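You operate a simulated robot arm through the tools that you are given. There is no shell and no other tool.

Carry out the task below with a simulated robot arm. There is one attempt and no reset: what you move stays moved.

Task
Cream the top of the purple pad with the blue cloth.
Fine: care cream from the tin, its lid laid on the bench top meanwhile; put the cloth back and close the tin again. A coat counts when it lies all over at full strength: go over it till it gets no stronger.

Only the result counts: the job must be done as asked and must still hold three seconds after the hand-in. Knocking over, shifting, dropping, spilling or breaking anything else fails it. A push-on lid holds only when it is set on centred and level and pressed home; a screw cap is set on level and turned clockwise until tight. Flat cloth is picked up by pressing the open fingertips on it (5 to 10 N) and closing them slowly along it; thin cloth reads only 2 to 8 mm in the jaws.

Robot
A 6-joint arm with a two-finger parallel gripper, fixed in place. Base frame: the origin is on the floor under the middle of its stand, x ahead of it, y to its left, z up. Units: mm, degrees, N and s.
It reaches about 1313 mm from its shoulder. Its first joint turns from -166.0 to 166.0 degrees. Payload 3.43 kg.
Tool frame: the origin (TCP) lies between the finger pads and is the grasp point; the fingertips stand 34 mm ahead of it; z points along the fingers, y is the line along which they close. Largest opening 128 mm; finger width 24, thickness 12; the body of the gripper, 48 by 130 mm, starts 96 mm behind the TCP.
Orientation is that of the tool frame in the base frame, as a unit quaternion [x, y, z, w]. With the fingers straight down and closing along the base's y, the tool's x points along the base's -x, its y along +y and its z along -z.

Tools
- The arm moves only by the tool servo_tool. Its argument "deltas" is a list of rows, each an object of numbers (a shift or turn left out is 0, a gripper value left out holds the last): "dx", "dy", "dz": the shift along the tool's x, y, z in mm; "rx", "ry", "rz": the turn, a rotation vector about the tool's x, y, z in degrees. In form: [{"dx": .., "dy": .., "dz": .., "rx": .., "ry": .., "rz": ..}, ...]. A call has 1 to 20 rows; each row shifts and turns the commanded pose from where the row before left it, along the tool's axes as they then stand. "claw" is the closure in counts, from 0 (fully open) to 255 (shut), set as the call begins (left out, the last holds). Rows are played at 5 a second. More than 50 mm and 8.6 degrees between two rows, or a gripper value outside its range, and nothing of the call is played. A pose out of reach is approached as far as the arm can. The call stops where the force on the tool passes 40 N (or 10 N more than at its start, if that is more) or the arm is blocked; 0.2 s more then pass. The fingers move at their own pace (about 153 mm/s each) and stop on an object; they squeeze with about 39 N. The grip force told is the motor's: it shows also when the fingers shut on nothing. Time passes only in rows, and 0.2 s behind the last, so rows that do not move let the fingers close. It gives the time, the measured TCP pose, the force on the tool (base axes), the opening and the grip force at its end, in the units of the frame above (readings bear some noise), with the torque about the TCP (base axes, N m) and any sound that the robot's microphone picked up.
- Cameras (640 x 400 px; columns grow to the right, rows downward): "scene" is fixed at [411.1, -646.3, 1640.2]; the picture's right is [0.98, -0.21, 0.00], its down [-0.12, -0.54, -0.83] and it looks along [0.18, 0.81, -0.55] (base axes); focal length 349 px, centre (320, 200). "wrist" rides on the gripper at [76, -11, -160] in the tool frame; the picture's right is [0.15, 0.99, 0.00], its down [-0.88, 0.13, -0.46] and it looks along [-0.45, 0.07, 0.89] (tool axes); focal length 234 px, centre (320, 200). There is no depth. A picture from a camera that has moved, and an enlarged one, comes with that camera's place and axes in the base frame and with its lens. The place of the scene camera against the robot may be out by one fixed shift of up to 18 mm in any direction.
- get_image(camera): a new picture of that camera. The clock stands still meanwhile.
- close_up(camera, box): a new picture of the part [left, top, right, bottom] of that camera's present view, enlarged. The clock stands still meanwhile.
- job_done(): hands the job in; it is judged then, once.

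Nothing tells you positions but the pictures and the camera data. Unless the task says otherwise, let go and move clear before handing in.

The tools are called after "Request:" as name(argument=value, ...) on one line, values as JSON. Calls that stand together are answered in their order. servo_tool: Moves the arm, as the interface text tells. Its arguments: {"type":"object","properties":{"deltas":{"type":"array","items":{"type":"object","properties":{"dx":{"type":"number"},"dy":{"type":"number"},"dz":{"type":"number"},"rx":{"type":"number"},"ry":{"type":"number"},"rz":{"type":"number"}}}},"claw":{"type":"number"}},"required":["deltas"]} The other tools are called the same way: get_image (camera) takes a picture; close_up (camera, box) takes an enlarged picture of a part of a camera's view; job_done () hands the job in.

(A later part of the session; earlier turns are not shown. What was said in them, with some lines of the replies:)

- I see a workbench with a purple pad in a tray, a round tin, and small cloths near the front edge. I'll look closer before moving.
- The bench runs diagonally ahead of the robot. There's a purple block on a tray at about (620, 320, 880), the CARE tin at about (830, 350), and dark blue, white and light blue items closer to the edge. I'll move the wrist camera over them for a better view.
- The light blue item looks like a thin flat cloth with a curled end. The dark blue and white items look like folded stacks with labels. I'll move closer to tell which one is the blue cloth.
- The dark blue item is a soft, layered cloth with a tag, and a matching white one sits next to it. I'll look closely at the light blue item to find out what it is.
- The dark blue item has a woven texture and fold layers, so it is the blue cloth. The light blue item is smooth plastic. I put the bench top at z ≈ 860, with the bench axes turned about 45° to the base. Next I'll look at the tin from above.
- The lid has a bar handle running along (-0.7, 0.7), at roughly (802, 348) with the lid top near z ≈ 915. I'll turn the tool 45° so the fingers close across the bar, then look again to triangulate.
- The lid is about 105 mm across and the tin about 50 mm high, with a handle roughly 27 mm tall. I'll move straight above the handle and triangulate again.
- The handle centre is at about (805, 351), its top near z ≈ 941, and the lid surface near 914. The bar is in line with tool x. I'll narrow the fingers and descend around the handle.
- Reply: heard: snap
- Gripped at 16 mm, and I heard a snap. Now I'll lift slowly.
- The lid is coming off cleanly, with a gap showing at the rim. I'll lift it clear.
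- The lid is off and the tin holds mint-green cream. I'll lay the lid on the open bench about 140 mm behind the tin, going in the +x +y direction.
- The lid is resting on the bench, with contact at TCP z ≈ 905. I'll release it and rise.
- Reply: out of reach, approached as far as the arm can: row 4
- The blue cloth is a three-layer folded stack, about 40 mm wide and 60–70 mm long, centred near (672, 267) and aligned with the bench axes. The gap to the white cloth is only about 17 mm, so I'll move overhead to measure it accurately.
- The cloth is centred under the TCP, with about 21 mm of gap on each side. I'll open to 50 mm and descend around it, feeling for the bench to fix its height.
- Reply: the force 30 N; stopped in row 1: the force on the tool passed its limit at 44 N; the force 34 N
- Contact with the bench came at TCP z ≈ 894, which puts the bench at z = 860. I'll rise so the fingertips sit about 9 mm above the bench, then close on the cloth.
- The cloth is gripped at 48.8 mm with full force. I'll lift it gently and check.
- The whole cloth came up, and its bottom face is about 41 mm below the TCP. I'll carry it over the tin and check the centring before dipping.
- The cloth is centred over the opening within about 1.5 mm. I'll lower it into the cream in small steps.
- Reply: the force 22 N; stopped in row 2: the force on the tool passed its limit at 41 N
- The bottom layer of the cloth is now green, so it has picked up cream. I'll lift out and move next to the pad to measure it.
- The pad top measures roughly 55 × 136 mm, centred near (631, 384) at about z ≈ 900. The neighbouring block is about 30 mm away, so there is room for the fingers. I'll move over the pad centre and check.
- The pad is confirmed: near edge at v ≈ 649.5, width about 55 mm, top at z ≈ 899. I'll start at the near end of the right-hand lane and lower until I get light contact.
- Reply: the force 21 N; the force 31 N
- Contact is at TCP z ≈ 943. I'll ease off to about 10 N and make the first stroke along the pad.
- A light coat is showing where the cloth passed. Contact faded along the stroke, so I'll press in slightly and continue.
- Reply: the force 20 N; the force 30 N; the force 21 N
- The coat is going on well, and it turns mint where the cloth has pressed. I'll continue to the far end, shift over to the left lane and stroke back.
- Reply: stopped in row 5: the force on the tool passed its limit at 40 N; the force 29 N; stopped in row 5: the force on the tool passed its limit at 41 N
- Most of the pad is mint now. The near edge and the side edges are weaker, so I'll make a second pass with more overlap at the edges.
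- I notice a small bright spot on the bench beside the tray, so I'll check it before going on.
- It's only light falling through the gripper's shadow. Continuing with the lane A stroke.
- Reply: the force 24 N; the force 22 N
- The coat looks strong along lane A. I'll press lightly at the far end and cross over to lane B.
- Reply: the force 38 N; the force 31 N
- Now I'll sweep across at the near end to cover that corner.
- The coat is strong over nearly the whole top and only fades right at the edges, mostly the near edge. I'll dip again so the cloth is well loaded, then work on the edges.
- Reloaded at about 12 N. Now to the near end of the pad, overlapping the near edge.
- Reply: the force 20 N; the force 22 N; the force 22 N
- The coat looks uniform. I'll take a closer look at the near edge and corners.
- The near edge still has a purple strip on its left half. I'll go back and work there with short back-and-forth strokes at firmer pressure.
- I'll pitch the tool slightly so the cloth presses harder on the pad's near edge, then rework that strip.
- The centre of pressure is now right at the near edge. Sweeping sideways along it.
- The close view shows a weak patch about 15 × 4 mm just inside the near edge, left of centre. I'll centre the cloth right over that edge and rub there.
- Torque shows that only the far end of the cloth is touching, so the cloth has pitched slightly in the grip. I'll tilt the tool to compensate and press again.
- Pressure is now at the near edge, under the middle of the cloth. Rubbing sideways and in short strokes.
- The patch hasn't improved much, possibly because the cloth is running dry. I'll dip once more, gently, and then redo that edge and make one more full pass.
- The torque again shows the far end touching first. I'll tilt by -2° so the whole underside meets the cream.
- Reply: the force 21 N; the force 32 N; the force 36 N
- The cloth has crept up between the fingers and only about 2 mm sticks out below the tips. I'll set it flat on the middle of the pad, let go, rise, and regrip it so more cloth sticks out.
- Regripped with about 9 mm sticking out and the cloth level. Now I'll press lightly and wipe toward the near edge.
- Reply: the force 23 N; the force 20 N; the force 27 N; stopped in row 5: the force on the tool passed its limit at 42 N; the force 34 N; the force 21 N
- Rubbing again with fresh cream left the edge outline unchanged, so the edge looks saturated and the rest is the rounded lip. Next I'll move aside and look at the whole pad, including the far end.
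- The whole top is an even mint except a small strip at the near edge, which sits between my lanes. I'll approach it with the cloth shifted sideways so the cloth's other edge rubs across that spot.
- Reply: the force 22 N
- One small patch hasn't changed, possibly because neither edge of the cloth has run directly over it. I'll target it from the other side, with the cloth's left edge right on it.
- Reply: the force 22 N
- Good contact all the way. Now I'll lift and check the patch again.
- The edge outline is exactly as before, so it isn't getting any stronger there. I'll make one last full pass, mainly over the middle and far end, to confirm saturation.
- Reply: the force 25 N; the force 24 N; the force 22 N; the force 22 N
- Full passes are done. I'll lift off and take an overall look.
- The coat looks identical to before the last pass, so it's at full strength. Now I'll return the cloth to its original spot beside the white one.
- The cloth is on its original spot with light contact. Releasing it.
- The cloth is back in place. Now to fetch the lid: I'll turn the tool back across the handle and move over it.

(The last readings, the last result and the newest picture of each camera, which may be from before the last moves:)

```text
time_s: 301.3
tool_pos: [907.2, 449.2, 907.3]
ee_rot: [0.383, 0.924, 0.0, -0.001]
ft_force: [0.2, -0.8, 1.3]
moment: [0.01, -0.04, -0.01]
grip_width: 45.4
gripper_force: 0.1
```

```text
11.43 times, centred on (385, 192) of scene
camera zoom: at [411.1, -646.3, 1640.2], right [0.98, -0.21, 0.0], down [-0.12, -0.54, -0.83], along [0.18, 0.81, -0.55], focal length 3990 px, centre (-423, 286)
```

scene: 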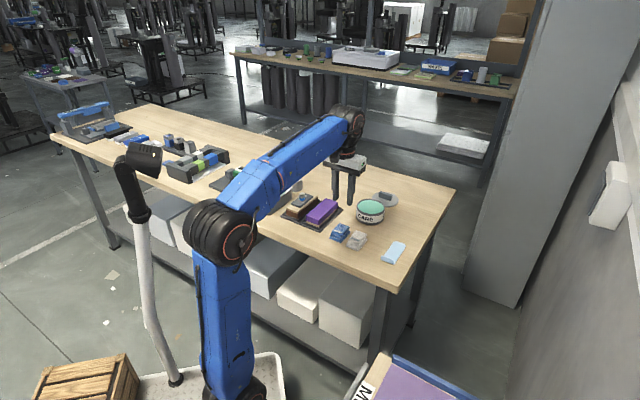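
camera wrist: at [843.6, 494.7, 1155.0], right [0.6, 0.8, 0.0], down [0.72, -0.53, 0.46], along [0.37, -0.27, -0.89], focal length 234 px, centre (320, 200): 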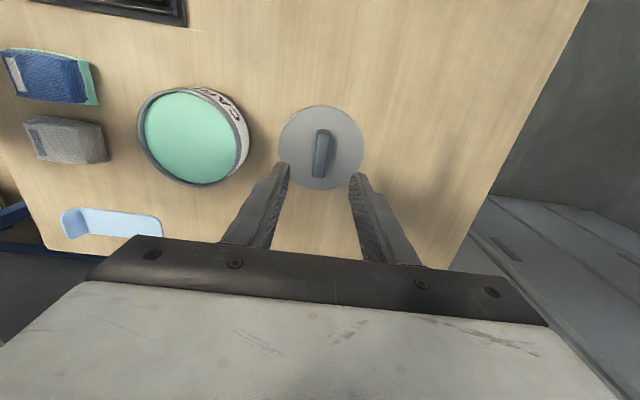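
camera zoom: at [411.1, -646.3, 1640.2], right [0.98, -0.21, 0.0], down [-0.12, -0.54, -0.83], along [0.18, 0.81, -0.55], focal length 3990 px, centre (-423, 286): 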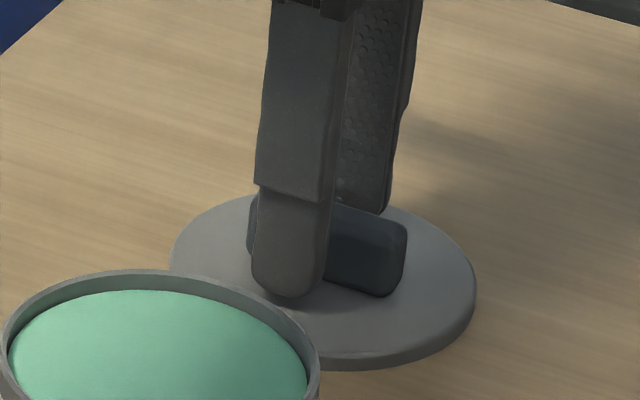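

Request:
servo_tool(deltas=[{"dz": 1}, {"dx": 0}, {"dx": 0}], claw=205)

Request:
servo_tool(deltas=[{"dx": 0}, {"dx": 0}, {"dx": 0}], claw=255)

Request:
close_up(camera="wrist", box=[220, 80, 420, 240])

```text
time_s: 302.1
tool_pos: [906.9, 451.0, 905.3]
ee_rot: [0.383, 0.924, -0.001, 0.0]
ft_force: [-0.5, 0.1, 0.1]
moment: [0.0, -0.01, -0.01]
grip_width: 25.3
gripper_force: 0.0
```

```text
time_s: 302.9
tool_pos: [906.5, 450.3, 904.1]
ee_rot: [0.382, 0.924, 0.0, 0.0]
ft_force: [0.4, 0.2, 0.4]
moment: [0.0, -0.01, 0.01]
grip_width: 15.9
gripper_force: 38.7
```

```text
2.50 times, centred on (320, 160) of wrist
camera zoom: at [845.6, 496.7, 1065.5], right [0.6, 0.8, 0.0], down [0.71, -0.53, 0.46], along [0.37, -0.27, -0.89], focal length 585 px, centre (320, 300)
```

zoom: 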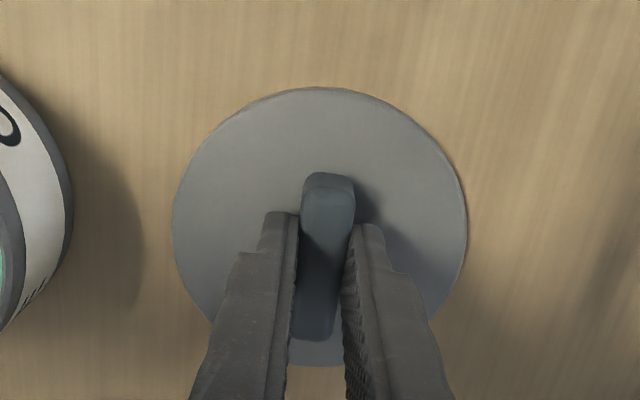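

The lid is gripped exactly as before. Before lifting, I'll check whether the tin has moved from its first position.

Request:
close_up(camera="scene", box=[340, 185, 400, 235])

Request:
get_image(camera="scene")

```text
8.00 times, centred on (370, 210) of scene
camera zoom: at [411.1, -646.3, 1640.2], right [0.98, -0.21, 0.0], down [-0.12, -0.54, -0.83], along [0.18, 0.81, -0.55], focal length 2793 px, centre (-80, 120)
```

zoom: 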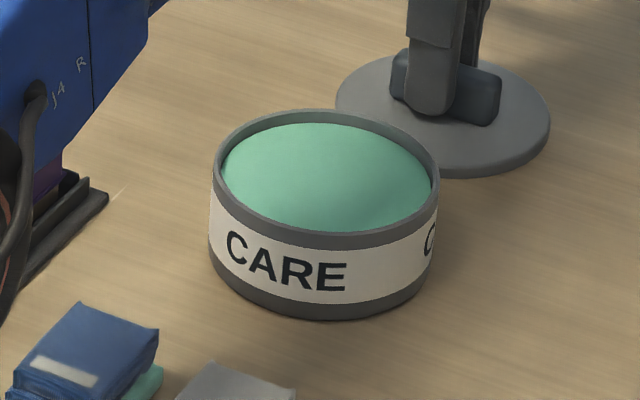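

```text
taken
```

scene: 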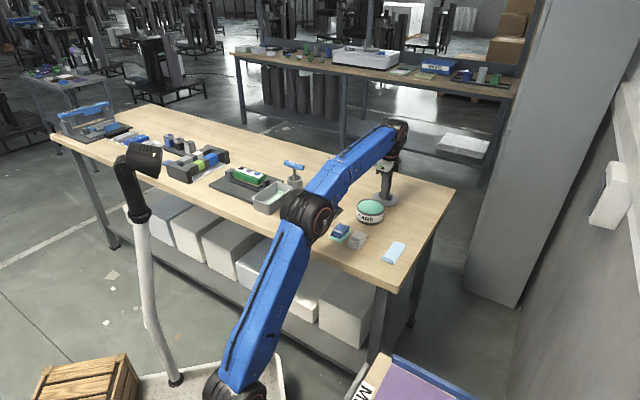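

The tin and the other items haven't moved. I'll lift the lid and carry it back over the tin.

Request:
servo_tool(deltas=[{"dz": -3}, {"dz": -10}, {"dz": -20}, {"dz": -25}, {"dz": -22}, {"dy": -35.3}, {"dy": -35.3}, {"dy": -35.3}, {"dy": -35.3}, {"dx": 0}, {"dx": 0}])

Request:
close_up(camera="wrist", box=[220, 80, 420, 240])

Request:
close_up(camera="scene", box=[340, 165, 400, 235])

```text
time_s: 305.3
tool_pos: [807.5, 350.1, 986.5]
ee_rot: [0.383, 0.924, 0.0, -0.001]
ft_force: [0.4, 0.8, 0.0]
moment: [0.01, -0.03, 0.05]
grip_width: 15.7
gripper_force: 39.0
```

```text
2.50 times, centred on (320, 160) of wrist
camera zoom: at [747.3, 396.6, 1146.2], right [0.6, 0.8, 0.0], down [0.71, -0.53, 0.46], along [0.37, -0.27, -0.89], focal length 585 px, centre (320, 300)
```

zoom: 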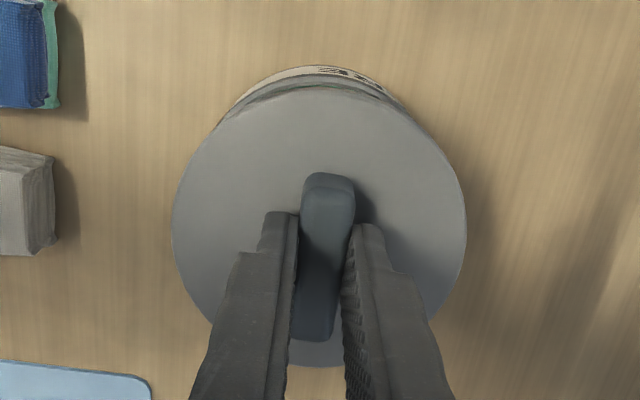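

```text
5.71 times, centred on (370, 200) of scene
camera zoom: at [411.1, -646.3, 1640.2], right [0.98, -0.21, 0.0], down [-0.12, -0.54, -0.83], along [0.18, 0.81, -0.55], focal length 1995 px, centre (34, 200)
```

zoom: 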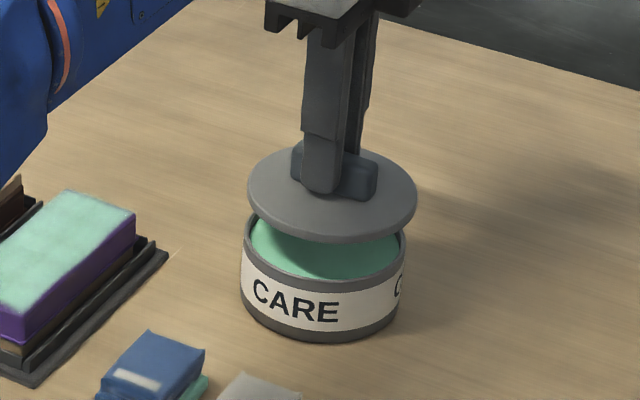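

Request:
servo_tool(deltas=[{"dx": 0}])

Request:
servo_tool(deltas=[{"dx": 0}])

Request:
servo_tool(deltas=[{"dx": 0}])

Request:
servo_tool(deltas=[{"dx": 0}])

Request:
servo_tool(deltas=[{"dx": 0}])

Request:
servo_tool(deltas=[{"dx": 0}])

Request:
get_image(camera="wrist")

```text
time_s: 305.7
tool_pos: [808.5, 350.6, 986.1]
ee_rot: [0.383, 0.924, 0.0, 0.0]
ft_force: [1.0, -0.9, 0.0]
moment: [-0.03, 0.04, 0.02]
grip_width: 15.9
gripper_force: 38.7
```

```text
time_s: 306.1
tool_pos: [807.6, 352.2, 986.3]
ee_rot: [0.383, 0.924, 0.0, 0.0]
ft_force: [0.2, 0.6, -0.5]
moment: [0.02, 0.01, 0.01]
grip_width: 15.8
gripper_force: 39.1
```

```text
time_s: 306.5
tool_pos: [808.2, 350.3, 986.8]
ee_rot: [0.384, 0.924, 0.0, 0.0]
ft_force: [-0.6, 0.1, 0.2]
moment: [0.0, -0.02, 0.01]
grip_width: 15.7
gripper_force: 39.3
```

```text
time_s: 306.9
tool_pos: [807.9, 350.9, 986.6]
ee_rot: [0.383, 0.924, 0.0, 0.001]
ft_force: [0.7, -0.3, -0.5]
moment: [-0.02, -0.04, -0.02]
grip_width: 15.7
gripper_force: 38.7
```

```text
time_s: 307.3
tool_pos: [809.5, 351.6, 986.2]
ee_rot: [0.383, 0.924, 0.0, -0.001]
ft_force: [0.0, 0.8, -0.3]
moment: [0.01, 0.02, 0.0]
grip_width: 15.7
gripper_force: 39.0
```

```text
time_s: 307.7
tool_pos: [809.1, 350.6, 986.7]
ee_rot: [0.383, 0.924, 0.0, 0.0]
ft_force: [-0.4, 0.9, -1.1]
moment: [0.0, -0.02, 0.02]
grip_width: 15.8
gripper_force: 38.7
```

```text
taken
camera wrist: at [747.3, 396.8, 1146.2], right [0.6, 0.8, 0.0], down [0.71, -0.53, 0.46], along [0.37, -0.27, -0.89], focal length 234 px, centre (320, 200)
```

wrist: 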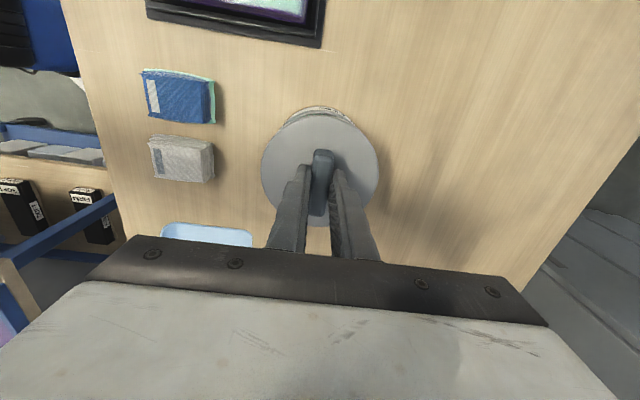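

Request:
close_up(camera="wrist", box=[255, 95, 385, 165])

Request:
close_up(camera="scene", box=[345, 180, 397, 228])

```text
4.92 times, centred on (320, 130) of wrist
camera zoom: at [747.3, 396.8, 1146.2], right [0.6, 0.8, 0.0], down [0.71, -0.53, 0.46], along [0.37, -0.27, -0.89], focal length 1153 px, centre (320, 545)
```

zoom: 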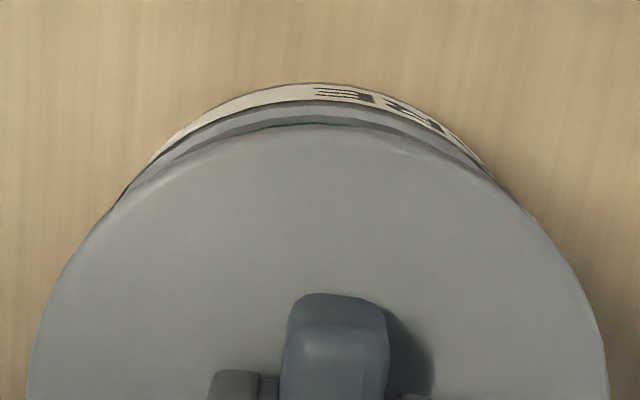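

```text
8.33 times, centred on (371, 204) of scene
camera zoom: at [411.1, -646.3, 1640.2], right [0.98, -0.21, 0.0], down [-0.12, -0.54, -0.83], along [0.18, 0.81, -0.55], focal length 2910 px, centre (-105, 167)
```

zoom: 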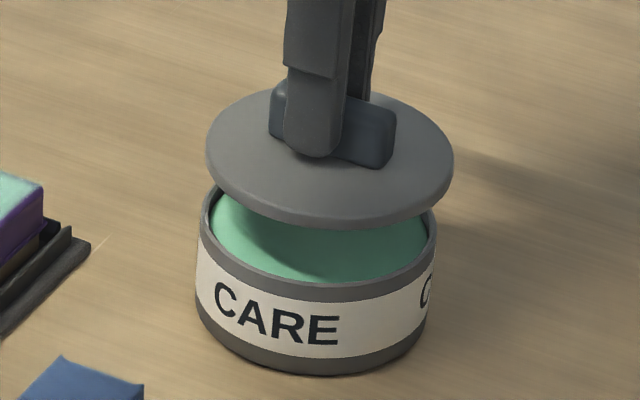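

Image and pose readings agree that the lid sits about 1 mm off in each direction. I'll correct that and re-check.

Request:
servo_tool(deltas=[{"dx": 1.1, "dy": -1.0}, {"dx": 0}, {"dx": 0}])

Request:
close_up(camera="wrist", box=[255, 95, 385, 165])

Request:
close_up(camera="scene", box=[345, 180, 397, 228])

```text
time_s: 308.5
tool_pos: [807.2, 351.1, 986.5]
ee_rot: [0.382, 0.924, 0.0, -0.001]
ft_force: [0.2, -0.7, -0.9]
moment: [-0.03, 0.01, 0.02]
grip_width: 15.6
gripper_force: 39.1
```

```text
4.92 times, centred on (320, 130) of wrist
camera zoom: at [745.4, 397.0, 1145.8], right [0.6, 0.8, 0.0], down [0.71, -0.53, 0.46], along [0.37, -0.27, -0.89], focal length 1153 px, centre (320, 545)
```

zoom: 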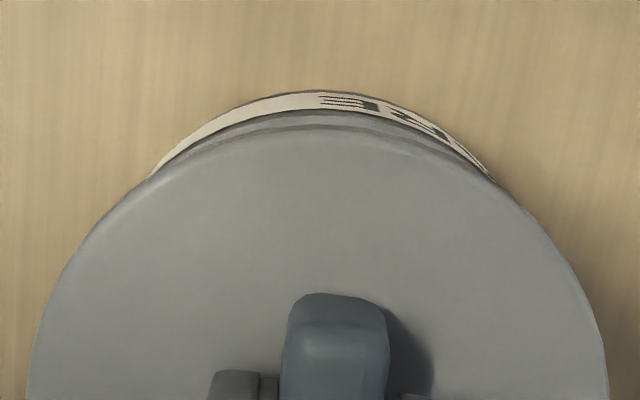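

```text
8.33 times, centred on (371, 204) of scene
camera zoom: at [411.1, -646.3, 1640.2], right [0.98, -0.21, 0.0], down [-0.12, -0.54, -0.83], along [0.18, 0.81, -0.55], focal length 2910 px, centre (-105, 167)
```

zoom: 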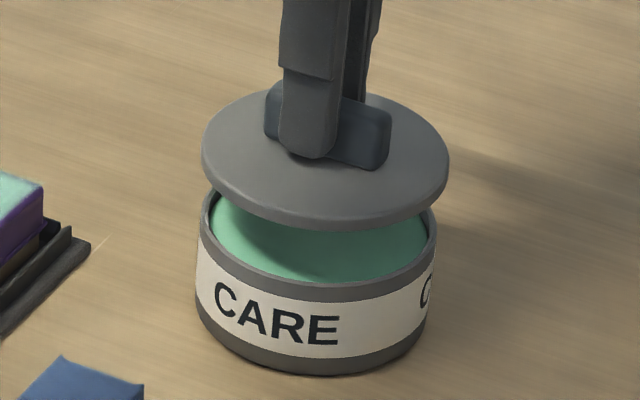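

Nearly concentric now. I'll make a small trim and lower toward the rim.

Request:
servo_tool(deltas=[{"dx": -0.5, "dy": 0.3}, {"dz": 8}, {"dz": 8}, {"dz": 6}, {"dx": 0}])

Request:
close_up(camera="wrist", box=[255, 95, 385, 165])

Request:
close_up(camera="scene", box=[345, 180, 397, 228])

```text
time_s: 309.7
tool_pos: [807.4, 351.1, 965.5]
ee_rot: [0.382, 0.924, 0.0, 0.0]
ft_force: [0.9, -0.7, 0.5]
moment: [0.0, -0.01, 0.01]
grip_width: 16.0
gripper_force: 38.8
```

```text
4.92 times, centred on (320, 130) of wrist
camera zoom: at [745.9, 396.5, 1124.8], right [0.6, 0.8, 0.0], down [0.71, -0.53, 0.46], along [0.37, -0.27, -0.89], focal length 1153 px, centre (320, 545)
```

zoom: 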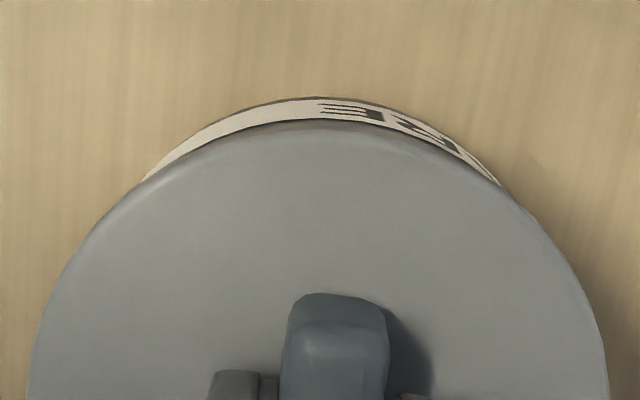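

```text
8.33 times, centred on (371, 204) of scene
camera zoom: at [411.1, -646.3, 1640.2], right [0.98, -0.21, 0.0], down [-0.12, -0.54, -0.83], along [0.18, 0.81, -0.55], focal length 2910 px, centre (-105, 167)
```

zoom: 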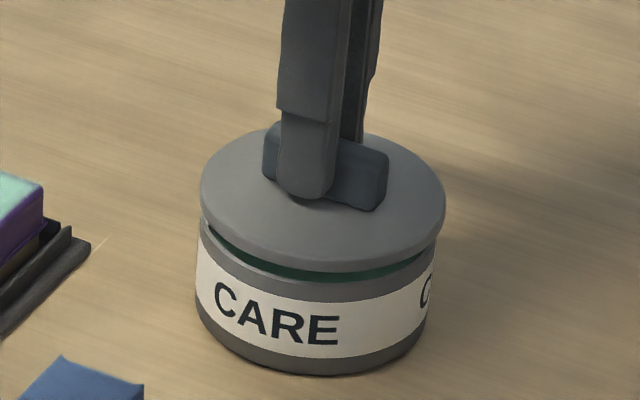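

Request:
servo_tool(deltas=[{"dy": 0.3, "dz": 1.5}, {"dz": 1.5}, {"dz": 1}, {"dx": 0}])

Request:
servo_tool(deltas=[{"dz": 0.8}, {"dx": 0}])

Request:
servo_tool(deltas=[{"dz": 0.8}, {"dx": 0}])

Request:
close_up(camera="scene", box=[345, 180, 397, 228])

```text
time_s: 310.7
tool_pos: [806.6, 351.1, 961.2]
ee_rot: [0.382, 0.924, 0.001, 0.0]
ft_force: [-0.4, 0.8, -0.5]
moment: [0.03, 0.0, 0.03]
grip_width: 16.0
gripper_force: 38.9
```

```text
time_s: 311.3
tool_pos: [807.2, 350.9, 959.3]
ee_rot: [0.383, 0.924, -0.001, -0.001]
ft_force: [-0.5, -0.1, 0.5]
moment: [0.0, 0.0, 0.0]
grip_width: 16.1
gripper_force: 39.3
```

```text
time_s: 311.9
tool_pos: [807.5, 349.8, 958.7]
ee_rot: [0.383, 0.924, -0.001, 0.0]
ft_force: [0.0, -0.7, -0.7]
moment: [0.01, 0.01, -0.02]
grip_width: 15.9
gripper_force: 38.9
```

```text
8.33 times, centred on (371, 204) of scene
camera zoom: at [411.1, -646.3, 1640.2], right [0.98, -0.21, 0.0], down [-0.12, -0.54, -0.83], along [0.18, 0.81, -0.55], focal length 2910 px, centre (-105, 167)
```

zoom: 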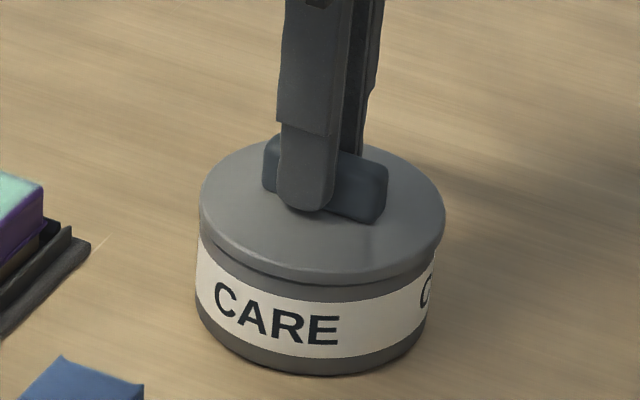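

Request:
servo_tool(deltas=[{"dz": 0.7}, {"dx": 0}])

Request:
servo_tool(deltas=[{"dz": 0.7}, {"dx": 0}])

Request:
servo_tool(deltas=[{"dz": 0.6}, {"dx": 0}])

Request:
servo_tool(deltas=[{"dz": 0.5}, {"dx": 0}])

```text
time_s: 312.5
tool_pos: [808.1, 348.0, 957.1]
ee_rot: [0.383, 0.924, -0.001, -0.001]
ft_force: [-0.2, -0.5, -0.5]
moment: [0.02, -0.04, 0.03]
grip_width: 15.8
gripper_force: 39.4
```

```text
time_s: 313.1
tool_pos: [807.0, 350.5, 957.5]
ee_rot: [0.382, 0.924, -0.001, 0.0]
ft_force: [-0.1, 0.2, 0.1]
moment: [-0.04, -0.04, 0.0]
grip_width: 15.7
gripper_force: 39.1
```

```text
time_s: 313.7
tool_pos: [806.7, 351.4, 957.5]
ee_rot: [0.383, 0.924, -0.001, 0.0]
ft_force: [-0.3, 0.8, -0.1]
moment: [0.01, -0.01, -0.05]
grip_width: 16.0
gripper_force: 39.2
```

```text
time_s: 314.3
tool_pos: [808.3, 350.7, 955.5]
ee_rot: [0.383, 0.924, -0.001, 0.0]
ft_force: [-0.4, 0.2, -0.7]
moment: [-0.05, 0.0, 0.01]
grip_width: 15.9
gripper_force: 39.2
```

Request:
servo_tool(deltas=[{"dz": 0.5}, {"dx": 0}])

Request:
servo_tool(deltas=[{"dz": 0.5}, {"dx": 0}])

Request:
servo_tool(deltas=[{"dz": 0.5}, {"dx": 0}])

Request:
close_up(camera="scene", box=[345, 180, 397, 228])

```text
time_s: 314.9
tool_pos: [807.8, 351.4, 955.9]
ee_rot: [0.382, 0.924, 0.001, 0.0]
ft_force: [0.2, -1.1, -0.7]
moment: [0.03, 0.01, 0.01]
grip_width: 16.1
gripper_force: 39.3
```

```text
time_s: 315.5
tool_pos: [806.4, 351.3, 955.8]
ee_rot: [0.383, 0.924, 0.0, 0.0]
ft_force: [-2.9, 7.3, 8.5]
moment: [0.21, 0.14, -0.01]
grip_width: 15.7
gripper_force: 38.9
heard: snap
```

```text
time_s: 316.1
tool_pos: [806.9, 350.2, 956.0]
ee_rot: [0.382, 0.924, 0.001, 0.0]
ft_force: [0.9, 9.5, 17.1]
moment: [0.31, 0.04, 0.0]
grip_width: 16.1
gripper_force: 39.7
```

```text
8.33 times, centred on (371, 204) of scene
camera zoom: at [411.1, -646.3, 1640.2], right [0.98, -0.21, 0.0], down [-0.12, -0.54, -0.83], along [0.18, 0.81, -0.55], focal length 2910 px, centre (-105, 167)
```

zoom: 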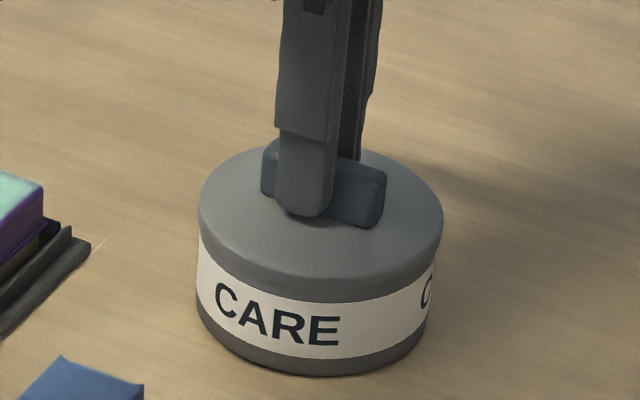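

I heard the snap, so the lid is seated. I'll relieve the small side load, press it firmly home, and then let go.

Request:
servo_tool(deltas=[{"dx": 0.25, "dy": 0.25}, {"dz": 0.3}, {"dx": 0}])

Request:
servo_tool(deltas=[{"dz": 0.3}, {"dx": 0}])

Request:
close_up(camera="wrist", box=[220, 80, 420, 240])

```text
time_s: 316.9
tool_pos: [806.9, 350.7, 956.2]
ee_rot: [0.383, 0.924, 0.0, 0.001]
ft_force: [4.2, 9.8, 29.4]
moment: [0.22, -0.09, 0.01]
grip_width: 15.9
gripper_force: 38.8
```

```text
time_s: 317.5
tool_pos: [805.9, 350.5, 955.8]
ee_rot: [0.383, 0.924, 0.0, 0.001]
ft_force: [7.3, 9.3, 36.0]
moment: [0.2, -0.19, 0.01]
grip_width: 16.2
gripper_force: 39.1
```

```text
2.50 times, centred on (320, 160) of wrist
camera zoom: at [745.5, 396.2, 1114.8], right [0.6, 0.8, 0.0], down [0.71, -0.53, 0.46], along [0.37, -0.27, -0.89], focal length 585 px, centre (320, 300)
```

zoom: 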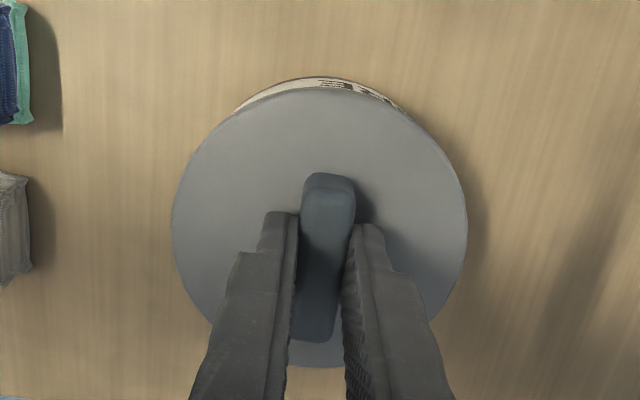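

Request:
servo_tool(deltas=[{"dz": -0.5}, {"dz": -0.4}, {"dx": 0}])

Request:
servo_tool(deltas=[{"dz": -0.3}, {"dx": 0}])

```text
time_s: 318.3
tool_pos: [804.9, 349.4, 954.8]
ee_rot: [0.382, 0.924, 0.0, 0.0]
ft_force: [2.2, 4.6, 26.1]
moment: [0.07, -0.17, 0.02]
grip_width: 15.9
gripper_force: 38.9
```

```text
time_s: 318.9
tool_pos: [807.5, 350.9, 955.5]
ee_rot: [0.383, 0.924, 0.0, -0.001]
ft_force: [1.3, 1.2, 16.1]
moment: [0.04, -0.12, 0.0]
grip_width: 15.7
gripper_force: 38.7
```

Request:
servo_tool(deltas=[{"dx": 0}, {"dx": 0}, {"dx": 0}], claw=170)

Request:
close_up(camera="wrist", box=[220, 80, 420, 240])

Request:
close_up(camera="scene", box=[345, 180, 397, 228])

```text
time_s: 319.7
tool_pos: [807.7, 350.2, 954.2]
ee_rot: [0.382, 0.924, -0.001, 0.0]
ft_force: [0.5, -0.1, 0.4]
moment: [0.03, -0.01, 0.03]
grip_width: 42.7
gripper_force: 0.0
```

```text
2.50 times, centred on (320, 160) of wrist
camera zoom: at [746.2, 396.8, 1114.5], right [0.6, 0.8, 0.0], down [0.72, -0.53, 0.46], along [0.37, -0.27, -0.89], focal length 585 px, centre (320, 300)
```

zoom: 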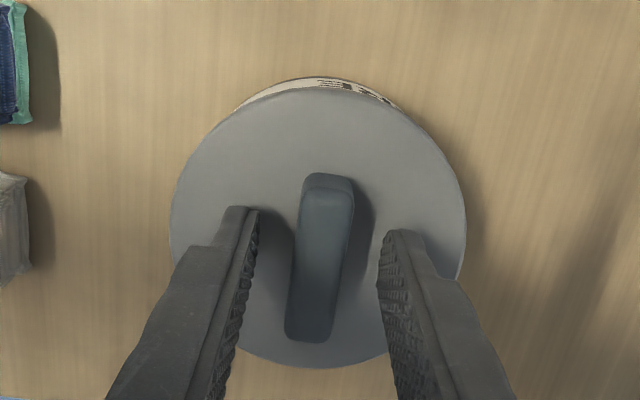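

```text
8.33 times, centred on (371, 204) of scene
camera zoom: at [411.1, -646.3, 1640.2], right [0.98, -0.21, 0.0], down [-0.12, -0.54, -0.83], along [0.18, 0.81, -0.55], focal length 2910 px, centre (-105, 167)
```

zoom: 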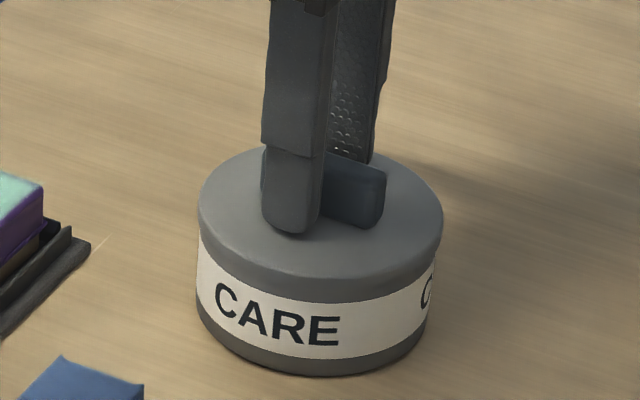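

The lid is seated level. I'll rise clear and check the whole scene.

Request:
servo_tool(deltas=[{"dz": -5}, {"dz": -15}, {"dz": -30}, {"dz": -30}, {"dx": 30, "dy": -30}, {"dx": 30, "dy": -30}, {"dx": 30, "dy": -30, "dz": -10}, {"dx": 30, "dy": -30, "dz": -20}, {"dx": 0}])

Request:
get_image(camera="scene")

Request:
close_up(camera="scene", box=[240, 150, 440, 275])

Request:
close_up(camera="scene", box=[340, 185, 400, 235])

```text
time_s: 321.7
tool_pos: [636.6, 348.3, 1065.5]
ee_rot: [0.383, 0.924, -0.001, 0.0]
ft_force: [0.6, -0.4, -0.1]
moment: [0.0, 0.0, 0.0]
grip_width: 42.4
gripper_force: 0.0
```

```text
taken
```

scene: 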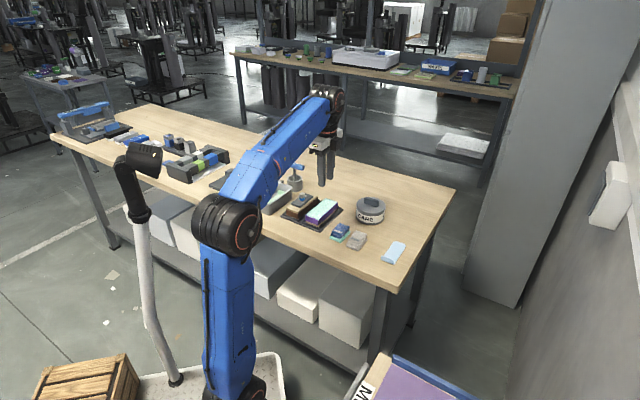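

```text
3.20 times, centred on (340, 212) of scene
camera zoom: at [411.1, -646.3, 1640.2], right [0.98, -0.21, 0.0], down [-0.12, -0.54, -0.83], along [0.18, 0.81, -0.55], focal length 1117 px, centre (256, 160)
```

zoom: 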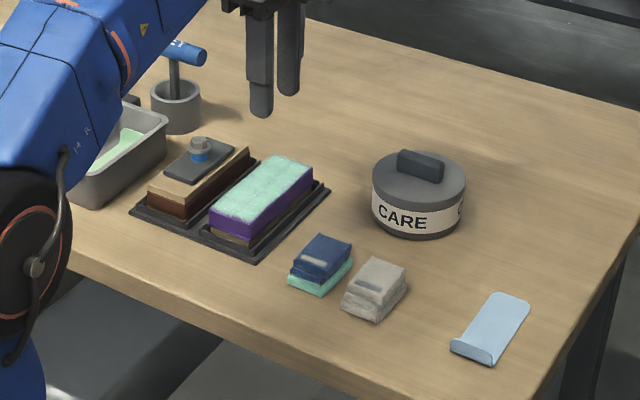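

```text
8.00 times, centred on (370, 210) of scene
camera zoom: at [411.1, -646.3, 1640.2], right [0.98, -0.21, 0.0], down [-0.12, -0.54, -0.83], along [0.18, 0.81, -0.55], focal length 2793 px, centre (-80, 120)
```

zoom: 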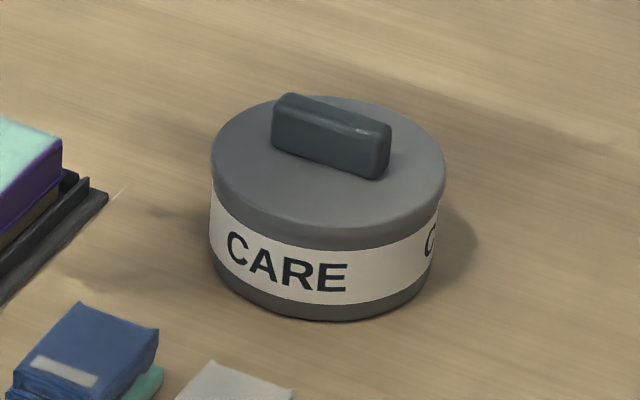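

The tin looks as it did at the start and the cloth is home. One last overhead look at the pad coat before handing in.

Request:
get_image(camera="wrist")

Request:
close_up(camera="scene", box=[300, 190, 345, 232])

```text
taken
camera wrist: at [576.1, 394.7, 1226.1], right [0.6, 0.8, 0.0], down [0.71, -0.53, 0.46], along [0.37, -0.27, -0.89], focal length 234 px, centre (320, 200)
```

wrist: 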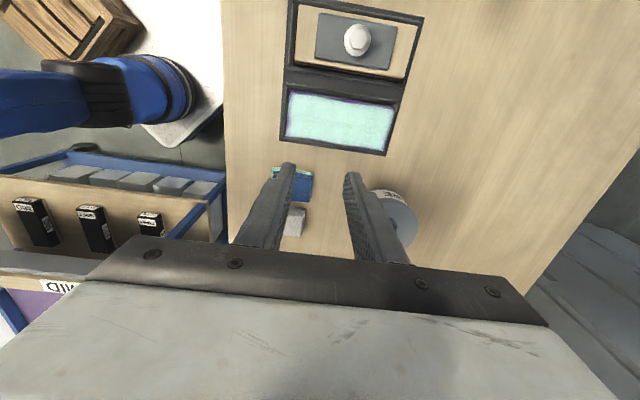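

```text
9.52 times, centred on (322, 211) of scene
camera zoom: at [411.1, -646.3, 1640.2], right [0.98, -0.21, 0.0], down [-0.12, -0.54, -0.83], along [0.18, 0.81, -0.55], focal length 3325 px, centre (296, 95)
```

zoom: 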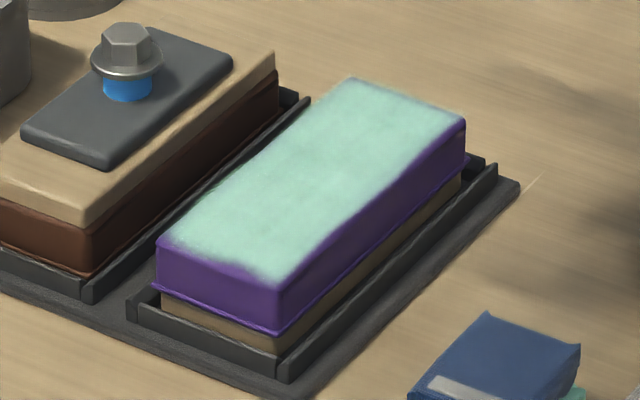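

Request:
close_up(camera="wrist", box=[275, 80, 405, 165])

```text
4.71 times, centred on (340, 122) of wrist
camera zoom: at [576.1, 394.7, 1226.1], right [0.6, 0.8, 0.0], down [0.71, -0.53, 0.46], along [0.37, -0.27, -0.89], focal length 1102 px, centre (226, 565)
```

zoom: 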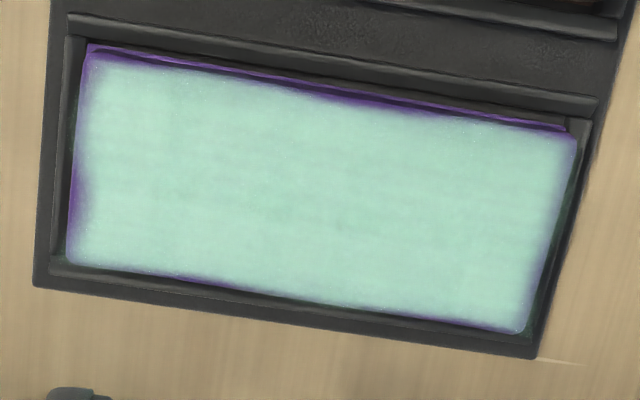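

The coat is even across the whole top, with only the same thin irregular rim at the rounded edges. The cloth is back, the tin is closed and the arm is clear, so I'm handing in.

Request:
job_done()

```text
The job is handed in.
```

I creamed the top of the purple pad with the blue cloth, using cream from the CARE tin, and handed the job in.

- **Coat:** the whole top is an even mint colour, and the last full pass made no visible difference. A thin, uneven purple line still shows around the rounded edges, widest along part of the near edge. More rubbing with freshly loaded cloth did not change it, so I took the coat as full strength.
- **Cloth:** the dark blue folded cloth is back in its original place beside the white one. Its underside still has cream on it.
- **Tin:** the lid lay on the bench while I worked. It is back on, centred and level; I heard it snap and pressed it down to about 36 N.
- **Everything else:** nothing else was moved or spilled that I could see. The pad may have shifted by under a millimetre in its tray from the rubbing.
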